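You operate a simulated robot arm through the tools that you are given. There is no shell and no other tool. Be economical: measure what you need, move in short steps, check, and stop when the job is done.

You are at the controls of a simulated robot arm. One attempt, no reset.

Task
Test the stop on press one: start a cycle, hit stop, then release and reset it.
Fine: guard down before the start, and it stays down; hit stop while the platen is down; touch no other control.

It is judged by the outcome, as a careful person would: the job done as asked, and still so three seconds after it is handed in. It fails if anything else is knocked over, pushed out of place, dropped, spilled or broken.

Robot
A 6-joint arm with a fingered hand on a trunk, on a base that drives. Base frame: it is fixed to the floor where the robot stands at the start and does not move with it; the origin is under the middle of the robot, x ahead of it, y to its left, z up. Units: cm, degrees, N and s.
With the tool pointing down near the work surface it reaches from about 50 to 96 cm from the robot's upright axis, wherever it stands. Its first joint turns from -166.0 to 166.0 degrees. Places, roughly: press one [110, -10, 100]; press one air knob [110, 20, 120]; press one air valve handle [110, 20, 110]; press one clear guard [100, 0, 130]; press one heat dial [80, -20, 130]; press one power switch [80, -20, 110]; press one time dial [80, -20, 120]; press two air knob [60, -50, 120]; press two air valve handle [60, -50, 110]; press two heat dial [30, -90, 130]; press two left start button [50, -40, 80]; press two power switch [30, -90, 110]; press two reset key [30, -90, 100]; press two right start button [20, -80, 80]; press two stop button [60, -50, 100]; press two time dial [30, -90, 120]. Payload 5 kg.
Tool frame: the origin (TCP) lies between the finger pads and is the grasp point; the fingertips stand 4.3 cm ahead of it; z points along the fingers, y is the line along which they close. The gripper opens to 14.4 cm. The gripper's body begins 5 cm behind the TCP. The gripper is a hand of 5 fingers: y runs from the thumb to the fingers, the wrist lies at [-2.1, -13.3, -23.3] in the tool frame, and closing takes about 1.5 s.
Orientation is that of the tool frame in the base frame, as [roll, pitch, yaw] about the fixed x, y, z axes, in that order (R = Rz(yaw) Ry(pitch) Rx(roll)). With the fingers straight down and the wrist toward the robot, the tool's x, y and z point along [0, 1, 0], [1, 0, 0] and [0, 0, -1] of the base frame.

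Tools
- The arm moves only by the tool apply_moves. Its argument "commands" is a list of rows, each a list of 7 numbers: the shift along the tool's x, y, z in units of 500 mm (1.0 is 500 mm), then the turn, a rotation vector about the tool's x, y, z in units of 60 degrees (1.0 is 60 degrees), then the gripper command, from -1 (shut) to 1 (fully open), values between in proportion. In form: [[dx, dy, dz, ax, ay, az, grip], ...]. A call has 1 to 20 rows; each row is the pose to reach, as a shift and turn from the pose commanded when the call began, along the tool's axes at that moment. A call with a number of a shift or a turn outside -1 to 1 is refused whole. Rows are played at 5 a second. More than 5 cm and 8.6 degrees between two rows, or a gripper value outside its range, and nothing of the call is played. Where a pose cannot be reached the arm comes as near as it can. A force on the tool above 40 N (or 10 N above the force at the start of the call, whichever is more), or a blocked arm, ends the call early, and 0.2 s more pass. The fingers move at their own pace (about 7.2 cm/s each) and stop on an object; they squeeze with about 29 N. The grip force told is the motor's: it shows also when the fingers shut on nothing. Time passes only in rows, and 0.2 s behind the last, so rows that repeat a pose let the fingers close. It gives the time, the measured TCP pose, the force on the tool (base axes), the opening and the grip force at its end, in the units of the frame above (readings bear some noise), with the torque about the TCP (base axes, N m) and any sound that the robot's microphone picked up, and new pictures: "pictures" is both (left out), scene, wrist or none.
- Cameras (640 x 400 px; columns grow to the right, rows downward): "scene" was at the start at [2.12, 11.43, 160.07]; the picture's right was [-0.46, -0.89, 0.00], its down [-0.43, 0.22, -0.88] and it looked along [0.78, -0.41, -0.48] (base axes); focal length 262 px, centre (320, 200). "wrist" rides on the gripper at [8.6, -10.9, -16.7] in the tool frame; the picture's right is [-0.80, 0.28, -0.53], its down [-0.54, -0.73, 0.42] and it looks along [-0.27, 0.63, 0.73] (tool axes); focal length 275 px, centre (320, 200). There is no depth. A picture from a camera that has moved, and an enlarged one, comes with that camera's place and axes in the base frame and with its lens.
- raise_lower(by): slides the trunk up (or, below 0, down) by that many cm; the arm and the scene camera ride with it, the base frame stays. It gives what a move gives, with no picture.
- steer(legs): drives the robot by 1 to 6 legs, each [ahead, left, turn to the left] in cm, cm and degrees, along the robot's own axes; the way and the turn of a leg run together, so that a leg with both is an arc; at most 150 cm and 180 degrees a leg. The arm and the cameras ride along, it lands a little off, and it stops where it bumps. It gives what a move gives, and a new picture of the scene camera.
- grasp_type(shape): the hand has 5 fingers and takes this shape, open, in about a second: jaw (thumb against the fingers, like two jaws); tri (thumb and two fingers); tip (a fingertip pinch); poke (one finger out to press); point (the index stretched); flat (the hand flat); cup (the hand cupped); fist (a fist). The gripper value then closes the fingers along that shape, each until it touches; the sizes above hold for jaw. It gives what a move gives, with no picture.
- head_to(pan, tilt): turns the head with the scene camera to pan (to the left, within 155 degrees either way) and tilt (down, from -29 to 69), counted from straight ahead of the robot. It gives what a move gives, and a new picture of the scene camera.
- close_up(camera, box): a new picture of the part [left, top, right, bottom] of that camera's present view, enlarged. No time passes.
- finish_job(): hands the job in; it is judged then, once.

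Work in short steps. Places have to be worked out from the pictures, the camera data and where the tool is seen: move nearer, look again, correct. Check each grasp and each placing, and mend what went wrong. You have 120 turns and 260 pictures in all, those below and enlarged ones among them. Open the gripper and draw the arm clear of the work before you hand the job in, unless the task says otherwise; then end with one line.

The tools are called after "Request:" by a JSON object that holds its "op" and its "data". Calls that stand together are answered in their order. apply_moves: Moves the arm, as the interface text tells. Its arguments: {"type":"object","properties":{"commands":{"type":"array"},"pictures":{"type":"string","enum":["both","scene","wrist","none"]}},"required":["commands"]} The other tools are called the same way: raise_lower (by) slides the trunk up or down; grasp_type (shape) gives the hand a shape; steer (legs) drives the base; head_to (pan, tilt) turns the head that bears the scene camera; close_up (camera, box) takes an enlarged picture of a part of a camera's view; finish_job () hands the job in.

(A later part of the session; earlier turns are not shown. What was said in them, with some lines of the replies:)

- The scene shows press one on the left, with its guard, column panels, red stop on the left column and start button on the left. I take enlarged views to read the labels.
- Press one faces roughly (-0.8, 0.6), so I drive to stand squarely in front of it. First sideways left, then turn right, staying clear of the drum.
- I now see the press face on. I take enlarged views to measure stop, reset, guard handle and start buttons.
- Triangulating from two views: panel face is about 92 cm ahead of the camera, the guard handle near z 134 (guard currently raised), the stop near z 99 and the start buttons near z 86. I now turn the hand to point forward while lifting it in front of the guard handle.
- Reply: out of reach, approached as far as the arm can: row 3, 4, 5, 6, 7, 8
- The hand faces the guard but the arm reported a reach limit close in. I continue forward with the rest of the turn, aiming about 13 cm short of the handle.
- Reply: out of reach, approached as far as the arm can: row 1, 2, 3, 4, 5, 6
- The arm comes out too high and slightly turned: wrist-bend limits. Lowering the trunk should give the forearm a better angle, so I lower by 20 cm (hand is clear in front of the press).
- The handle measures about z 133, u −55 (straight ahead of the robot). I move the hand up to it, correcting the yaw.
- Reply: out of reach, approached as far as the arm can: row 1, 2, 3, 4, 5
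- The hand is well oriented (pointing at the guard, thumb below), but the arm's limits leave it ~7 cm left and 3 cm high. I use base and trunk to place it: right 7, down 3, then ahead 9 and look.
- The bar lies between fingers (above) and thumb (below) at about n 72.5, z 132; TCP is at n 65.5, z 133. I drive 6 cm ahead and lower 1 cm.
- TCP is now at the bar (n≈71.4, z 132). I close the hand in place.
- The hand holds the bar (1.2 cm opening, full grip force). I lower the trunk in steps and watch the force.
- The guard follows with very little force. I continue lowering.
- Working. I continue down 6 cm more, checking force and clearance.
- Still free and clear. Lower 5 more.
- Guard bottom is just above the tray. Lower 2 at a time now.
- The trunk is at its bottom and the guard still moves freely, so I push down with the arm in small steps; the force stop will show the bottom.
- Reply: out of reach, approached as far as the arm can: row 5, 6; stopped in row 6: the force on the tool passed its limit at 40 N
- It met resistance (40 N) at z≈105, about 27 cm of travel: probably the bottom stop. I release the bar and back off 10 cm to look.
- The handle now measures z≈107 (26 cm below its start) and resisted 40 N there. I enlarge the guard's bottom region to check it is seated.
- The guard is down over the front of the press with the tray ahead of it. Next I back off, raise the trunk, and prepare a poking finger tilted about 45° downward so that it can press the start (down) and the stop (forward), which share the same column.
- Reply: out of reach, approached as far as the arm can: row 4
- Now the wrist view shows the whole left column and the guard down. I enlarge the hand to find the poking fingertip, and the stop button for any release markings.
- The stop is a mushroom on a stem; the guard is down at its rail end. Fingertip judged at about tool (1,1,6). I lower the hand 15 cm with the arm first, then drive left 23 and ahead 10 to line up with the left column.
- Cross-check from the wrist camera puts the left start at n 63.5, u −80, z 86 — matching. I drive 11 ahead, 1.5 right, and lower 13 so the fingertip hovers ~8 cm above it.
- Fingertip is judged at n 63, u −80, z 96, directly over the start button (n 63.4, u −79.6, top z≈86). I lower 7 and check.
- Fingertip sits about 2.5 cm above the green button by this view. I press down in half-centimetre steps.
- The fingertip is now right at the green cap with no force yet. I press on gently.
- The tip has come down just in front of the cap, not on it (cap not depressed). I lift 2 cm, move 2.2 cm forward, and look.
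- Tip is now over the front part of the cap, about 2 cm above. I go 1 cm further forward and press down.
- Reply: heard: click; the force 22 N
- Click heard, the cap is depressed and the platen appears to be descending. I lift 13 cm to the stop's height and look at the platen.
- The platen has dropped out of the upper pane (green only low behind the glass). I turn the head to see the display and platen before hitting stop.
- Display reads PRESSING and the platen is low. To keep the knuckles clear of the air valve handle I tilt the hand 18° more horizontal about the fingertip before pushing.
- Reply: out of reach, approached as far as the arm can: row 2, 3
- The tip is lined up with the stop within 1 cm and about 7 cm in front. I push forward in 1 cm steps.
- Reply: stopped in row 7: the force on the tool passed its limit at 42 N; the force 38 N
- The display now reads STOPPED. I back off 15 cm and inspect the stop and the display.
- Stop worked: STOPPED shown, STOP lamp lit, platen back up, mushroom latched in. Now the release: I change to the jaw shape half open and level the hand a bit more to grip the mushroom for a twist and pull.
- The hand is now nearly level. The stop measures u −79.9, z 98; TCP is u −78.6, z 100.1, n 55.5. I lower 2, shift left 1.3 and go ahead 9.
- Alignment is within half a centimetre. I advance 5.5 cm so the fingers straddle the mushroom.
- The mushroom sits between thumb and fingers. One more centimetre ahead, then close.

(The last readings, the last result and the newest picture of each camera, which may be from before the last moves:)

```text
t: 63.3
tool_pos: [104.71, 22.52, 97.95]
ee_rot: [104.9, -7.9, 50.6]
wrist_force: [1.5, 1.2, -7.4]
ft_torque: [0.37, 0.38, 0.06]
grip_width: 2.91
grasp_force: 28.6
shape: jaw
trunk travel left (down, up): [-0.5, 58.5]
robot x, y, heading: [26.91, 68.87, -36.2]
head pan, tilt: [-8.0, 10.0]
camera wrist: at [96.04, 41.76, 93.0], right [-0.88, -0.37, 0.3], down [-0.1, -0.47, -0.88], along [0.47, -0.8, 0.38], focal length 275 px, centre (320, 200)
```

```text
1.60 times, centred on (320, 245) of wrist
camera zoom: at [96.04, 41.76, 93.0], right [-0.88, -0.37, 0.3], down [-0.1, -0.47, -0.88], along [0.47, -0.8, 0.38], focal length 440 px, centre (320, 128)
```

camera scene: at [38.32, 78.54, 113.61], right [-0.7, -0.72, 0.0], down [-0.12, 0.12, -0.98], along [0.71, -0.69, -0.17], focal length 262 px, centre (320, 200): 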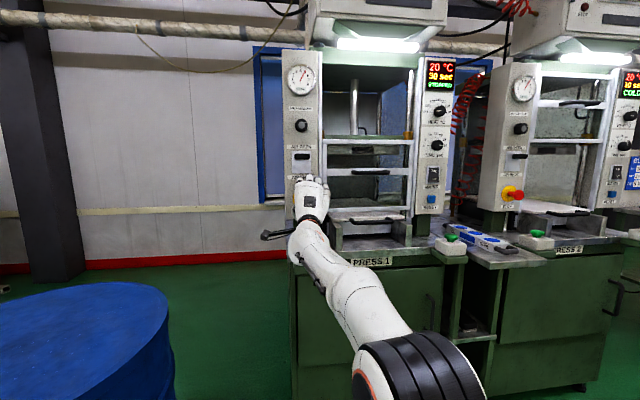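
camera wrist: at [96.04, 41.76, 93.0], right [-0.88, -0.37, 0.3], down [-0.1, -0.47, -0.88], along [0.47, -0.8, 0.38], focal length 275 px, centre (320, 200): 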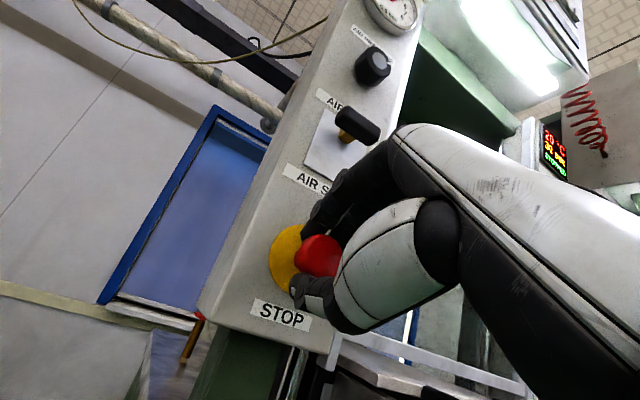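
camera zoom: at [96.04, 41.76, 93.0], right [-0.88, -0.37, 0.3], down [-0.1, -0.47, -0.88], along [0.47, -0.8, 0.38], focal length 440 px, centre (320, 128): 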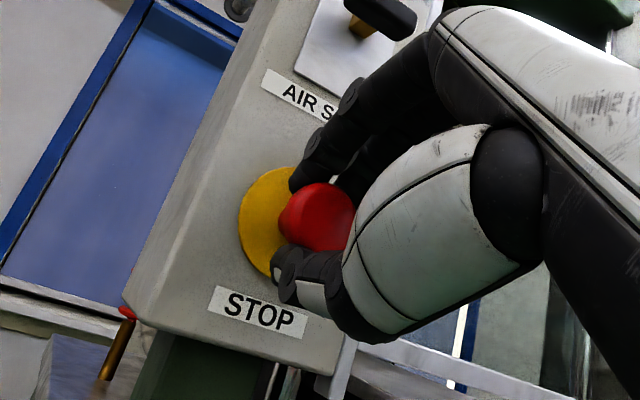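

The mushroom is gripped (2.9 cm). I twist clockwise (seen from the front) about the button axis, up to 36°.

Request:
{"op": "apply_moves", "data": {"commands": [[0, 0, 0, 0.005, 0.02, 0.078, -1], [0, 0, 0, 0.009, 0.04, 0.155, -1], [0, 0, 0, 0.014, 0.06, 0.233, -1], [0, 0, 0, 0.018, 0.08, 0.31, -1], [0, 0, 0, 0.023, 0.1, 0.388, -1], [0, 0, 0, 0.028, 0.12, 0.465, -1], [0, 0, 0, 0.032, 0.14, 0.543, -1], [0, 0, 0, 0.035, 0.15, 0.58, -1]]}}

```text
t: 65.1
tool_pos: [104.64, 22.58, 98.18]
ee_rot: [107.3, -43.9, 49.8]
wrist_force: [8.4, 11.0, -0.7]
ft_torque: [-0.3, 0.58, 0.35]
grip_width: 2.68
grasp_force: 28.9
shape: jaw
trunk travel left (down, up): [-0.5, 58.5]
robot x, y, heading: [26.98, 68.91, -36.2]
head pan, tilt: [-8.0, 10.0]
camera scene: at [38.38, 78.63, 113.6], right [-0.7, -0.72, 0.0], down [-0.13, 0.12, -0.98], along [0.71, -0.69, -0.17], focal length 262 px, centre (320, 200)
camera wrist: at [96.49, 42.66, 100.32], right [-0.89, -0.39, -0.24], down [0.26, 0.01, -0.97], along [0.38, -0.92, 0.09], focal length 275 px, centre (320, 200)
```

scene: 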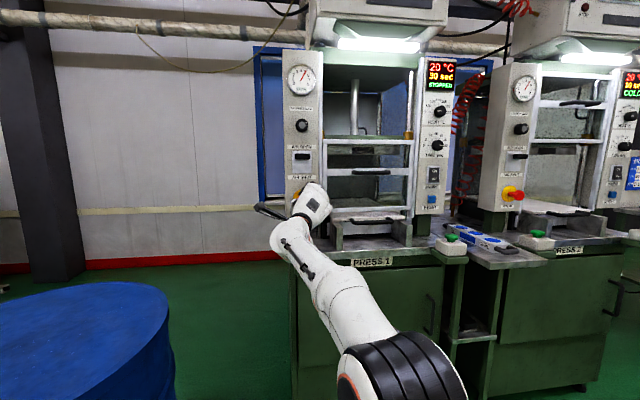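
wrist: 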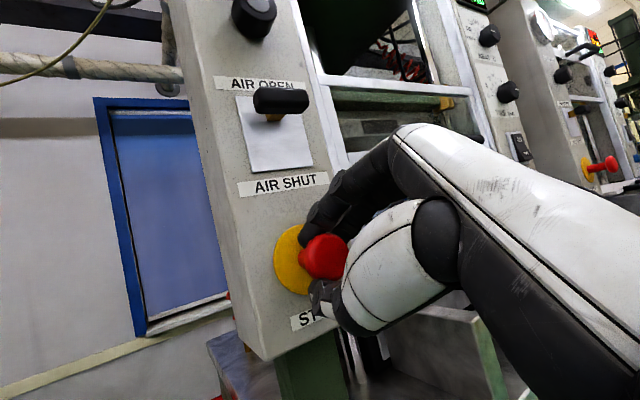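

Twist made with no click heard. Now I pull outward gently 2.5 cm while holding.

Request:
{"op": "apply_moves", "data": {"commands": [[-0.0005, -0.0025, -0.0097, 0, 0, 0, -1], [-0.001, -0.005, -0.0194, 0, 0, 0, -1], [-0.0016, -0.0075, -0.029, 0, 0, 0, -1], [-0.0021, -0.01, -0.0388, 0, 0, 0, -1], [-0.0026, -0.0125, -0.0485, 0, 0, 0, -1]]}}

Request:
{"op": "close_up", "data": {"camera": "wrist", "box": [220, 170, 420, 370]}}

```text
t: 65.9
tool_pos: [104.11, 23.49, 97.83]
ee_rot: [107.8, -43.4, 49.7]
wrist_force: [25.4, -10.4, 6.4]
ft_torque: [-0.49, 0.36, 0.4]
grip_width: 2.54
grasp_force: 29.1
shape: jaw
trunk travel left (down, up): [-0.5, 58.5]
robot x, y, heading: [27.21, 68.8, -36.2]
head pan, tilt: [-8.0, 10.0]
stopped in row 3: the force on the tool passed its limit at 43 N (the readings are from after the stop); the commanded pose is now the measured one
camera scene: at [38.58, 78.45, 113.6], right [-0.7, -0.72, 0.0], down [-0.13, 0.12, -0.98], along [0.71, -0.69, -0.18], focal length 262 px, centre (320, 200)
camera wrist: at [95.8, 43.36, 99.96], right [-0.89, -0.39, -0.23], down [0.25, 0.01, -0.97], along [0.39, -0.92, 0.09], focal length 275 px, centre (320, 200)
```

scene: 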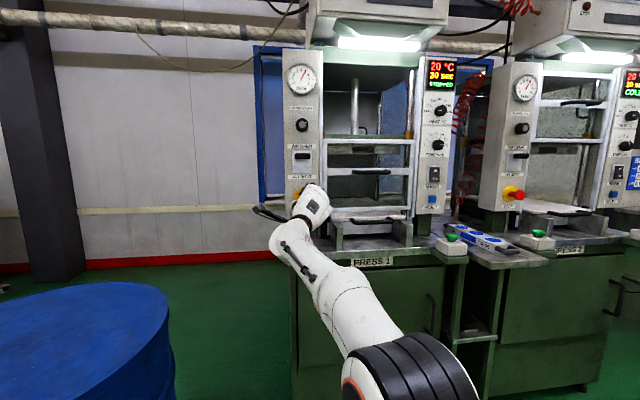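
wrist: 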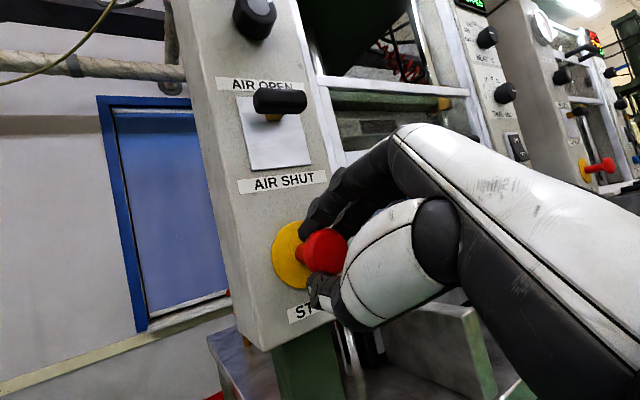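

```text
2.00 times, centred on (320, 270) of wrist
camera zoom: at [95.8, 43.36, 99.96], right [-0.89, -0.39, -0.23], down [0.25, 0.01, -0.97], along [0.39, -0.92, 0.09], focal length 551 px, centre (320, 60)
```

zoom: 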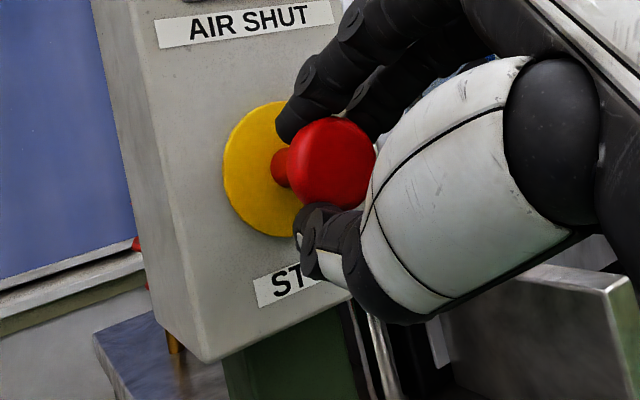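

The stem now shows clearly and the pull met a hard end: it seems out. I open the fingers to half and back off to compare.

Request:
{"op": "apply_moves", "data": {"commands": [[0, 0, 0, 0, 0, 0, 0], [0, 0, 0, 0, 0, 0, 0], [0, 0, 0, 0, 0, 0, 0], [0, 0, 0, 0, 0, 0, 0]], "pictures": "none"}}

Request:
{"op": "steer", "data": {"legs": [[-15, 0, 0]]}}

Request:
{"op": "close_up", "data": {"camera": "wrist", "box": [100, 150, 360, 340]}}

Request:
{"op": "close_up", "data": {"camera": "scene", "box": [250, 0, 470, 250]}}

```text
t: 66.9
tool_pos: [103.76, 23.41, 98.03]
ee_rot: [107.6, -43.7, 49.6]
wrist_force: [0.3, -0.7, 0.0]
ft_torque: [0.02, 0.0, 0.0]
grip_width: 7.13
grasp_force: 0.0
shape: jaw
trunk travel left (down, up): [-0.5, 58.5]
robot x, y, heading: [27.2, 68.71, -36.2]
head pan, tilt: [-8.0, 10.0]
```

```text
t: 68.2
tool_pos: [91.67, 31.96, 97.99]
ee_rot: [107.5, -43.7, 49.7]
wrist_force: [0.8, 0.7, 0.1]
ft_torque: [0.0, 0.02, 0.0]
grip_width: 7.14
grasp_force: 0.1
shape: jaw
trunk travel left (down, up): [-0.5, 58.5]
robot x, y, heading: [15.34, 77.24, -36.2]
head pan, tilt: [-8.0, 10.0]
camera scene: at [26.32, 87.33, 113.61], right [-0.7, -0.72, 0.0], down [-0.12, 0.12, -0.98], along [0.71, -0.69, -0.17], focal length 262 px, centre (320, 200)
```

scene: 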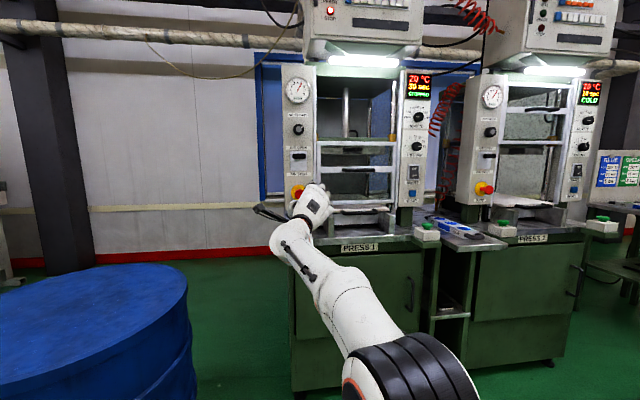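

```text
2.11 times, centred on (230, 245) of wrist
camera zoom: at [83.4, 52.05, 100.16], right [-0.89, -0.39, -0.24], down [0.25, 0.01, -0.97], along [0.38, -0.92, 0.09], focal length 580 px, centre (510, 105)
```

zoom: 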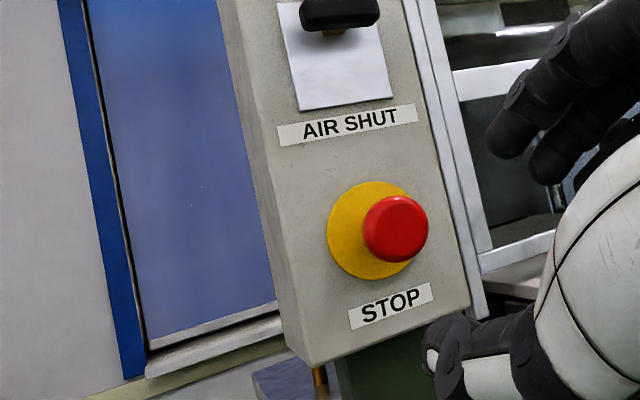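

```text
1.60 times, centred on (360, 125) of scene
camera zoom: at [26.32, 87.33, 113.61], right [-0.7, -0.72, 0.0], down [-0.12, 0.12, -0.98], along [0.71, -0.69, -0.17], focal length 419 px, centre (256, 320)
```

zoom: 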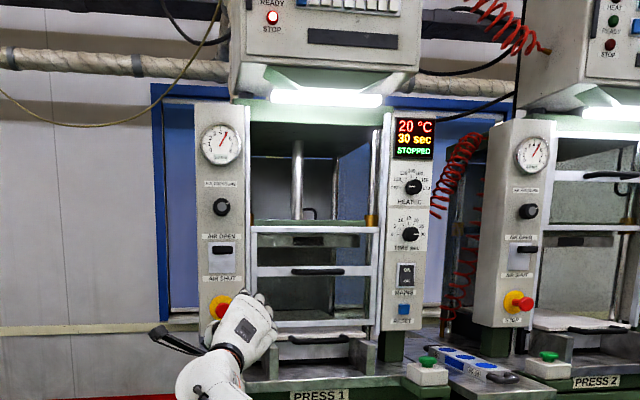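

The cap now stands about 2 cm further out than when latched, equal to its original position: released. Next I untwist the hand, go to the poke shape, and drive right toward RESET (u≈−30, z≈98).

Request:
{"op": "apply_moves", "data": {"commands": [[0, 0, 0, -0.005, -0.02, -0.078, 0], [0, 0, 0, -0.009, -0.04, -0.155, 0], [0, 0, 0, -0.014, -0.06, -0.233, 0], [0, 0, 0, -0.018, -0.08, -0.31, 0], [0, 0, 0, -0.023, -0.1, -0.388, 0], [0, 0, 0, -0.028, -0.12, -0.465, 0], [0, 0, 0, -0.035, -0.15, -0.58, 0]], "pictures": "none"}}

Request:
{"op": "grasp_type", "data": {"shape": "poke"}}

Request:
{"op": "steer", "data": {"legs": [[-6, 0, 0], [0, -49, 0]]}}

Request:
{"op": "close_up", "data": {"camera": "wrist", "box": [0, 0, 640, 400]}}

```text
t: 69.8
tool_pos: [91.65, 32.01, 98.1]
ee_rot: [104.9, -7.8, 50.9]
wrist_force: [-0.5, 0.1, -0.1]
ft_torque: [-0.02, -0.04, -0.01]
grip_width: 7.17
grasp_force: 0.0
shape: jaw
trunk travel left (down, up): [-0.5, 58.5]
robot x, y, heading: [15.14, 77.93, -36.2]
head pan, tilt: [-8.0, 10.0]
```

```text
t: 70.7
tool_pos: [91.59, 32.0, 98.08]
ee_rot: [104.9, -7.8, 50.8]
wrist_force: [-0.4, -0.6, 0.7]
ft_torque: [-0.02, -0.02, 0.0]
grip_width: 0.03
grasp_force: 0.1
shape: poke
trunk travel left (down, up): [-0.5, 58.5]
robot x, y, heading: [15.13, 77.82, -36.1]
head pan, tilt: [-8.0, 10.0]
```

```text
t: 74.2
tool_pos: [57.67, -4.31, 97.95]
ee_rot: [104.8, -7.7, 50.7]
wrist_force: [-0.4, -0.3, -0.2]
ft_torque: [-0.01, 0.03, -0.03]
grip_width: 0.0
grasp_force: 0.0
shape: poke
trunk travel left (down, up): [-0.5, 58.5]
robot x, y, heading: [-19.09, 41.49, -36.2]
head pan, tilt: [-8.0, 10.0]
camera scene: at [-7.74, 50.95, 113.61], right [-0.7, -0.72, 0.0], down [-0.12, 0.12, -0.98], along [0.71, -0.69, -0.17], focal length 262 px, centre (320, 200)
```

scene: 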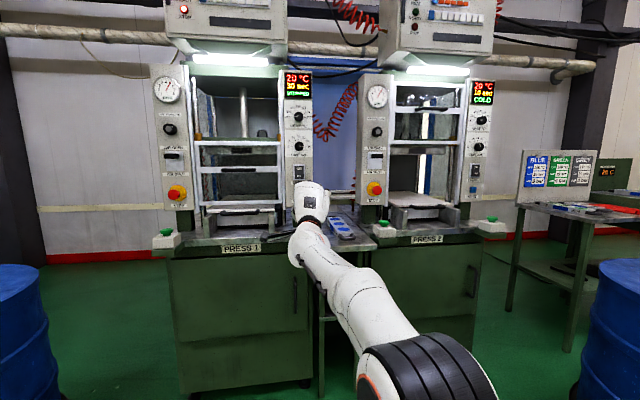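

```text
1.00 times, centred on (320, 200) of wrist (not enlarged: the box is as wide or as high as the picture)
camera zoom: at [48.87, 14.95, 93.08], right [-0.88, -0.37, 0.3], down [-0.1, -0.47, -0.88], along [0.47, -0.8, 0.38], focal length 275 px, centre (320, 200)
```

zoom: 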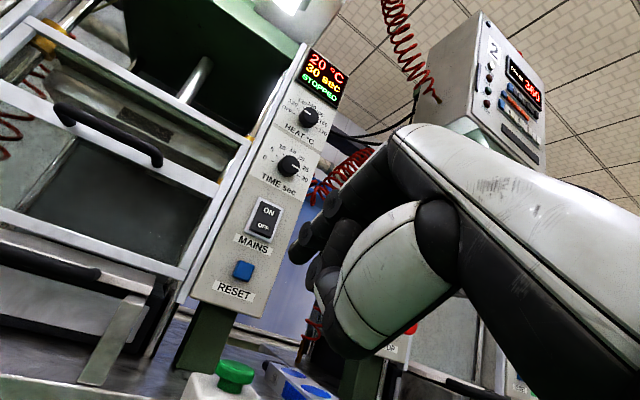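

STOPPED still shown; RESET is lit in view at u≈−30.2, z≈97. The fingertip is at u −31.7, z 97.3, n 53. I drive 16 ahead and 1.4 right, then check.

Request:
{"op": "steer", "data": {"legs": [[16, -1.4, 0]]}}

Request:
{"op": "close_up", "data": {"camera": "wrist", "box": [160, 120, 400, 320]}}

```text
t: 75.7
tool_pos: [69.76, -15.01, 98.04]
ee_rot: [104.8, -7.7, 50.7]
wrist_force: [0.2, -0.6, -0.3]
ft_torque: [0.01, 0.01, 0.0]
grip_width: 0.0
grasp_force: 0.1
shape: poke
trunk travel left (down, up): [-0.5, 58.5]
robot x, y, heading: [-6.9, 30.21, -36.2]
head pan, tilt: [-8.0, 10.0]
camera scene: at [4.47, 40.26, 113.61], right [-0.7, -0.72, 0.0], down [-0.12, 0.12, -0.98], along [0.7, -0.69, -0.17], focal length 262 px, centre (320, 200)
```

scene: 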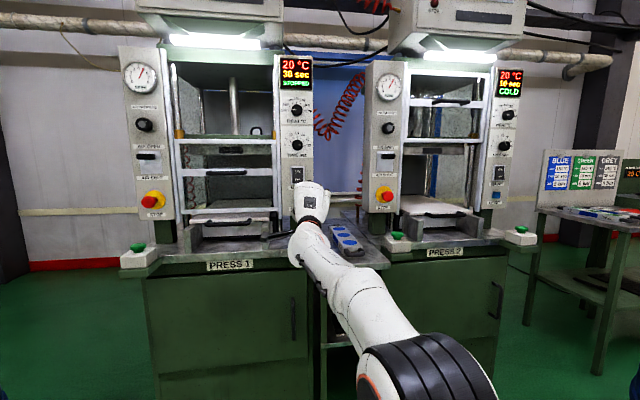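

```text
2.00 times, centred on (280, 220) of wrist
camera zoom: at [61.03, 4.15, 93.08], right [-0.88, -0.37, 0.3], down [-0.1, -0.47, -0.88], along [0.47, -0.8, 0.38], focal length 551 px, centre (400, 160)
```

zoom: 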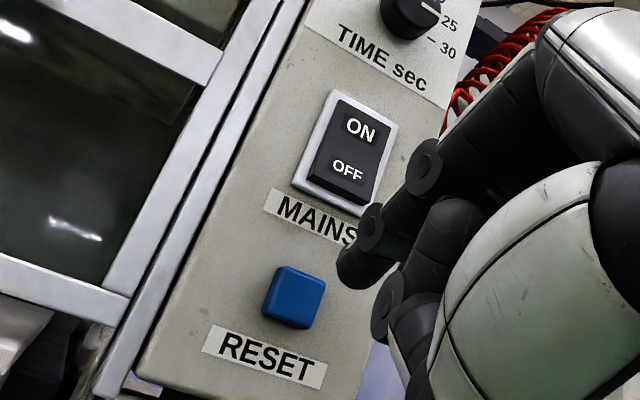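

Tip at n 69, u −30.2, z 97.3; RESET at n≈75, u −30.4, z≈96.4. I move 4 cm ahead and 0.8 down, and check before pressing.

Request:
{"op": "apply_moves", "data": {"commands": [[0.002, 0, 0.025, 0, 0, 0, 1], [0.004, 0.002, 0.05, 0, 0, 0, 1], [0.006, 0.003, 0.082, 0, 0, 0, 1], [0.006, 0.003, 0.082, 0, 0, 0, 1]], "pictures": "none"}}

Request:
{"op": "close_up", "data": {"camera": "wrist", "box": [200, 160, 380, 310]}}

```text
t: 76.7
tool_pos: [73.08, -17.37, 97.19]
ee_rot: [104.9, -7.7, 50.6]
wrist_force: [0.3, 0.1, -0.1]
ft_torque: [-0.02, -0.03, 0.02]
grip_width: 0.0
grasp_force: 0.2
shape: poke
trunk travel left (down, up): [-0.5, 58.5]
robot x, y, heading: [-6.78, 30.79, -36.3]
head pan, tilt: [-8.0, 10.0]
```

```text
2.67 times, centred on (290, 235) of wrist
camera zoom: at [64.4, 1.89, 92.27], right [-0.88, -0.37, 0.3], down [-0.1, -0.47, -0.88], along [0.47, -0.8, 0.38], focal length 734 px, centre (400, 107)
```

zoom: 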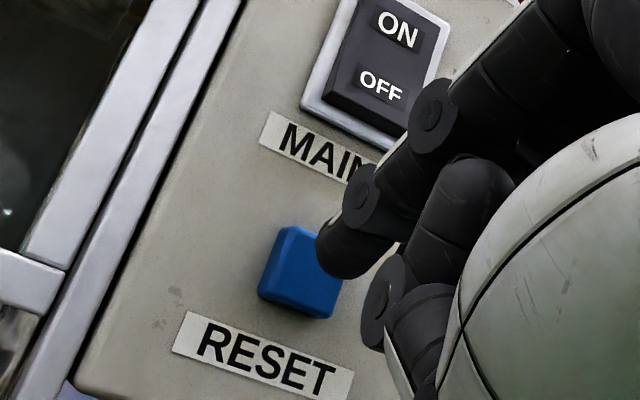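

Extrapolated, the button centre will coincide with the fingertip at contact. I push straight in by half-centimetre steps.

Request:
{"op": "apply_moves", "data": {"commands": [[0.0006, 0.0025, 0.0097, 0, 0, 0, 1], [0.0012, 0.005, 0.0194, 0, 0, 0, 1], [0.0018, 0.0075, 0.029, 0, 0, 0, 1], [0.0024, 0.01, 0.0388, 0, 0, 0, 1], [0.0029, 0.0125, 0.0485, 0, 0, 0, 1], [0.0035, 0.015, 0.058, 0, 0, 0, 1], [0.0041, 0.0175, 0.068, 0, 0, 0, 1]]}}

```text
t: 78.2
tool_pos: [75.87, -19.4, 97.16]
ee_rot: [104.9, -7.7, 50.6]
wrist_force: [-1.9, 1.3, 0.1]
ft_torque: [0.07, 0.07, 0.03]
grip_width: 0.0
grasp_force: 0.1
shape: poke
trunk travel left (down, up): [-0.5, 58.5]
robot x, y, heading: [-6.81, 30.5, -36.6]
head pan, tilt: [-8.0, 10.0]
heard: click
camera scene: at [4.47, 40.27, 113.61], right [-0.7, -0.72, 0.0], down [-0.12, 0.12, -0.98], along [0.7, -0.69, -0.17], focal length 262 px, centre (320, 200)
camera wrist: at [67.17, -0.1, 92.21], right [-0.88, -0.37, 0.3], down [-0.1, -0.47, -0.88], along [0.47, -0.8, 0.38], focal length 275 px, centre (320, 200)
```

scene: 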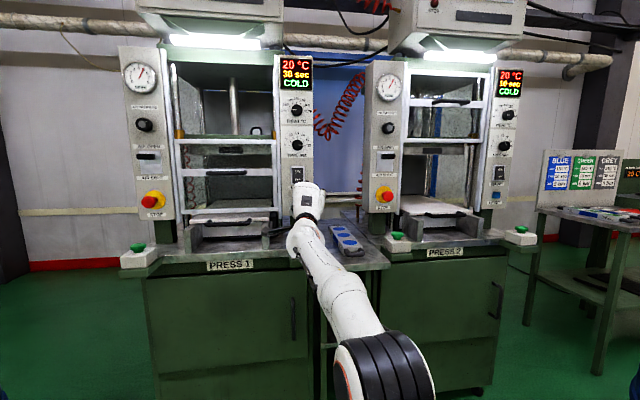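
wrist: 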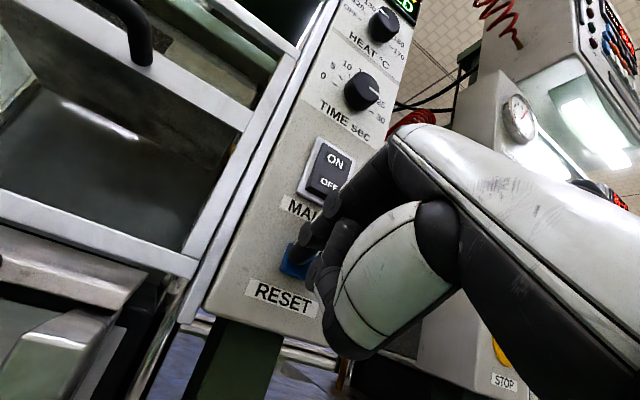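

Click heard and the display is back to COLD: reset taken. I back off clear and check everything, including guard and stop lamp.

Request:
{"op": "steer", "data": {"legs": [[-30, 0, 0]]}}

Request:
{"op": "grasp_type", "data": {"shape": "jaw"}}

Request:
{"op": "head_to", "data": {"pan": 0, "tilt": 3}}

Request:
{"op": "close_up", "data": {"camera": "scene", "box": [60, 60, 340, 300]}}

```text
t: 80.3
tool_pos: [52.17, -1.35, 97.04]
ee_rot: [104.8, -7.8, 51.0]
wrist_force: [-0.6, -0.3, 0.1]
ft_torque: [0.04, 0.0, -0.01]
grip_width: 0.03
grasp_force: 0.0
shape: poke
trunk travel left (down, up): [-0.5, 58.5]
robot x, y, heading: [-30.55, 48.24, -35.7]
head pan, tilt: [-8.0, 10.0]
camera scene: at [-19.53, 57.83, 113.61], right [-0.69, -0.72, 0.0], down [-0.13, 0.12, -0.98], along [0.71, -0.68, -0.17], focal length 262 px, centre (320, 200)
```

scene: 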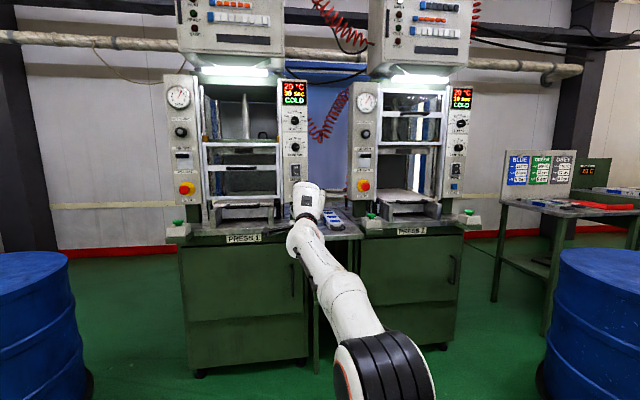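

```text
t: 81.2
tool_pos: [52.21, -1.44, 97.13]
ee_rot: [104.8, -7.8, 51.0]
wrist_force: [-0.3, -1.2, 0.2]
ft_torque: [-0.03, -0.04, 0.02]
grip_width: 14.39
grasp_force: 0.0
shape: jaw
trunk travel left (down, up): [-0.5, 58.5]
robot x, y, heading: [-31.01, 48.21, -36.1]
head pan, tilt: [-8.0, 10.0]
```

```text
t: 81.9
tool_pos: [52.18, -1.37, 97.22]
ee_rot: [104.8, -7.8, 51.0]
wrist_force: [0.2, -0.3, 0.2]
ft_torque: [0.02, 0.03, 0.01]
grip_width: 14.38
grasp_force: 0.1
shape: jaw
trunk travel left (down, up): [-0.5, 58.5]
robot x, y, heading: [-30.91, 48.08, -36.0]
head pan, tilt: [0.0, 3.0]
camera scene: at [-18.84, 58.93, 114.73], right [-0.59, -0.81, 0.0], down [-0.04, 0.03, -1.0], along [0.81, -0.59, -0.05], focal length 262 px, centre (320, 200)
```

scene: 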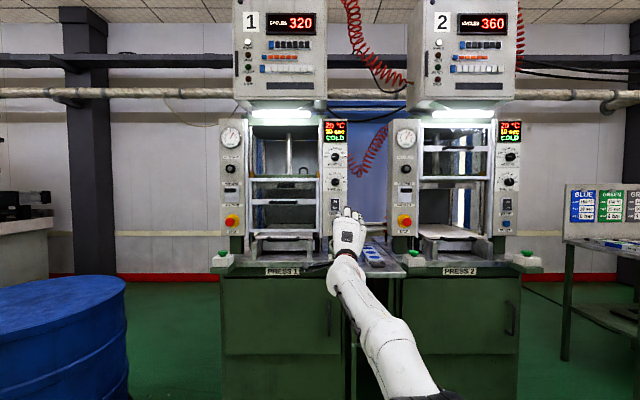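

```text
1.67 times, centred on (200, 180) of scene
camera zoom: at [-18.84, 58.93, 114.73], right [-0.59, -0.81, 0.0], down [-0.04, 0.03, -1.0], along [0.81, -0.59, -0.05], focal length 437 px, centre (520, 233)
```

zoom: 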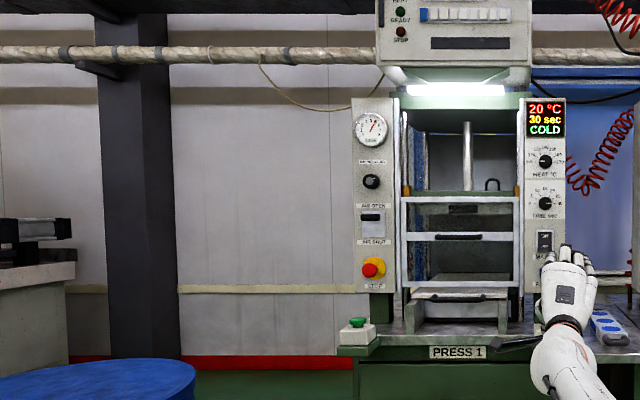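

Everything looks settled: the display reads COLD, the stop lamp is off, the stop is out, the guard and other controls are as they should be, and the arm is clear with the hand open. I hand the job in.

Request:
{"op": "finish_job", "data": {}}

```text
The job is handed in.
```

The stop on press one works. With the guard down, I started a cycle and hit stop while the display read PRESSING: it changed to STOPPED and the platen went back up. I then released the stop and pressed RESET, and the press is back to COLD with its stop lamp off. The guard stayed down, and I touched no other controls.
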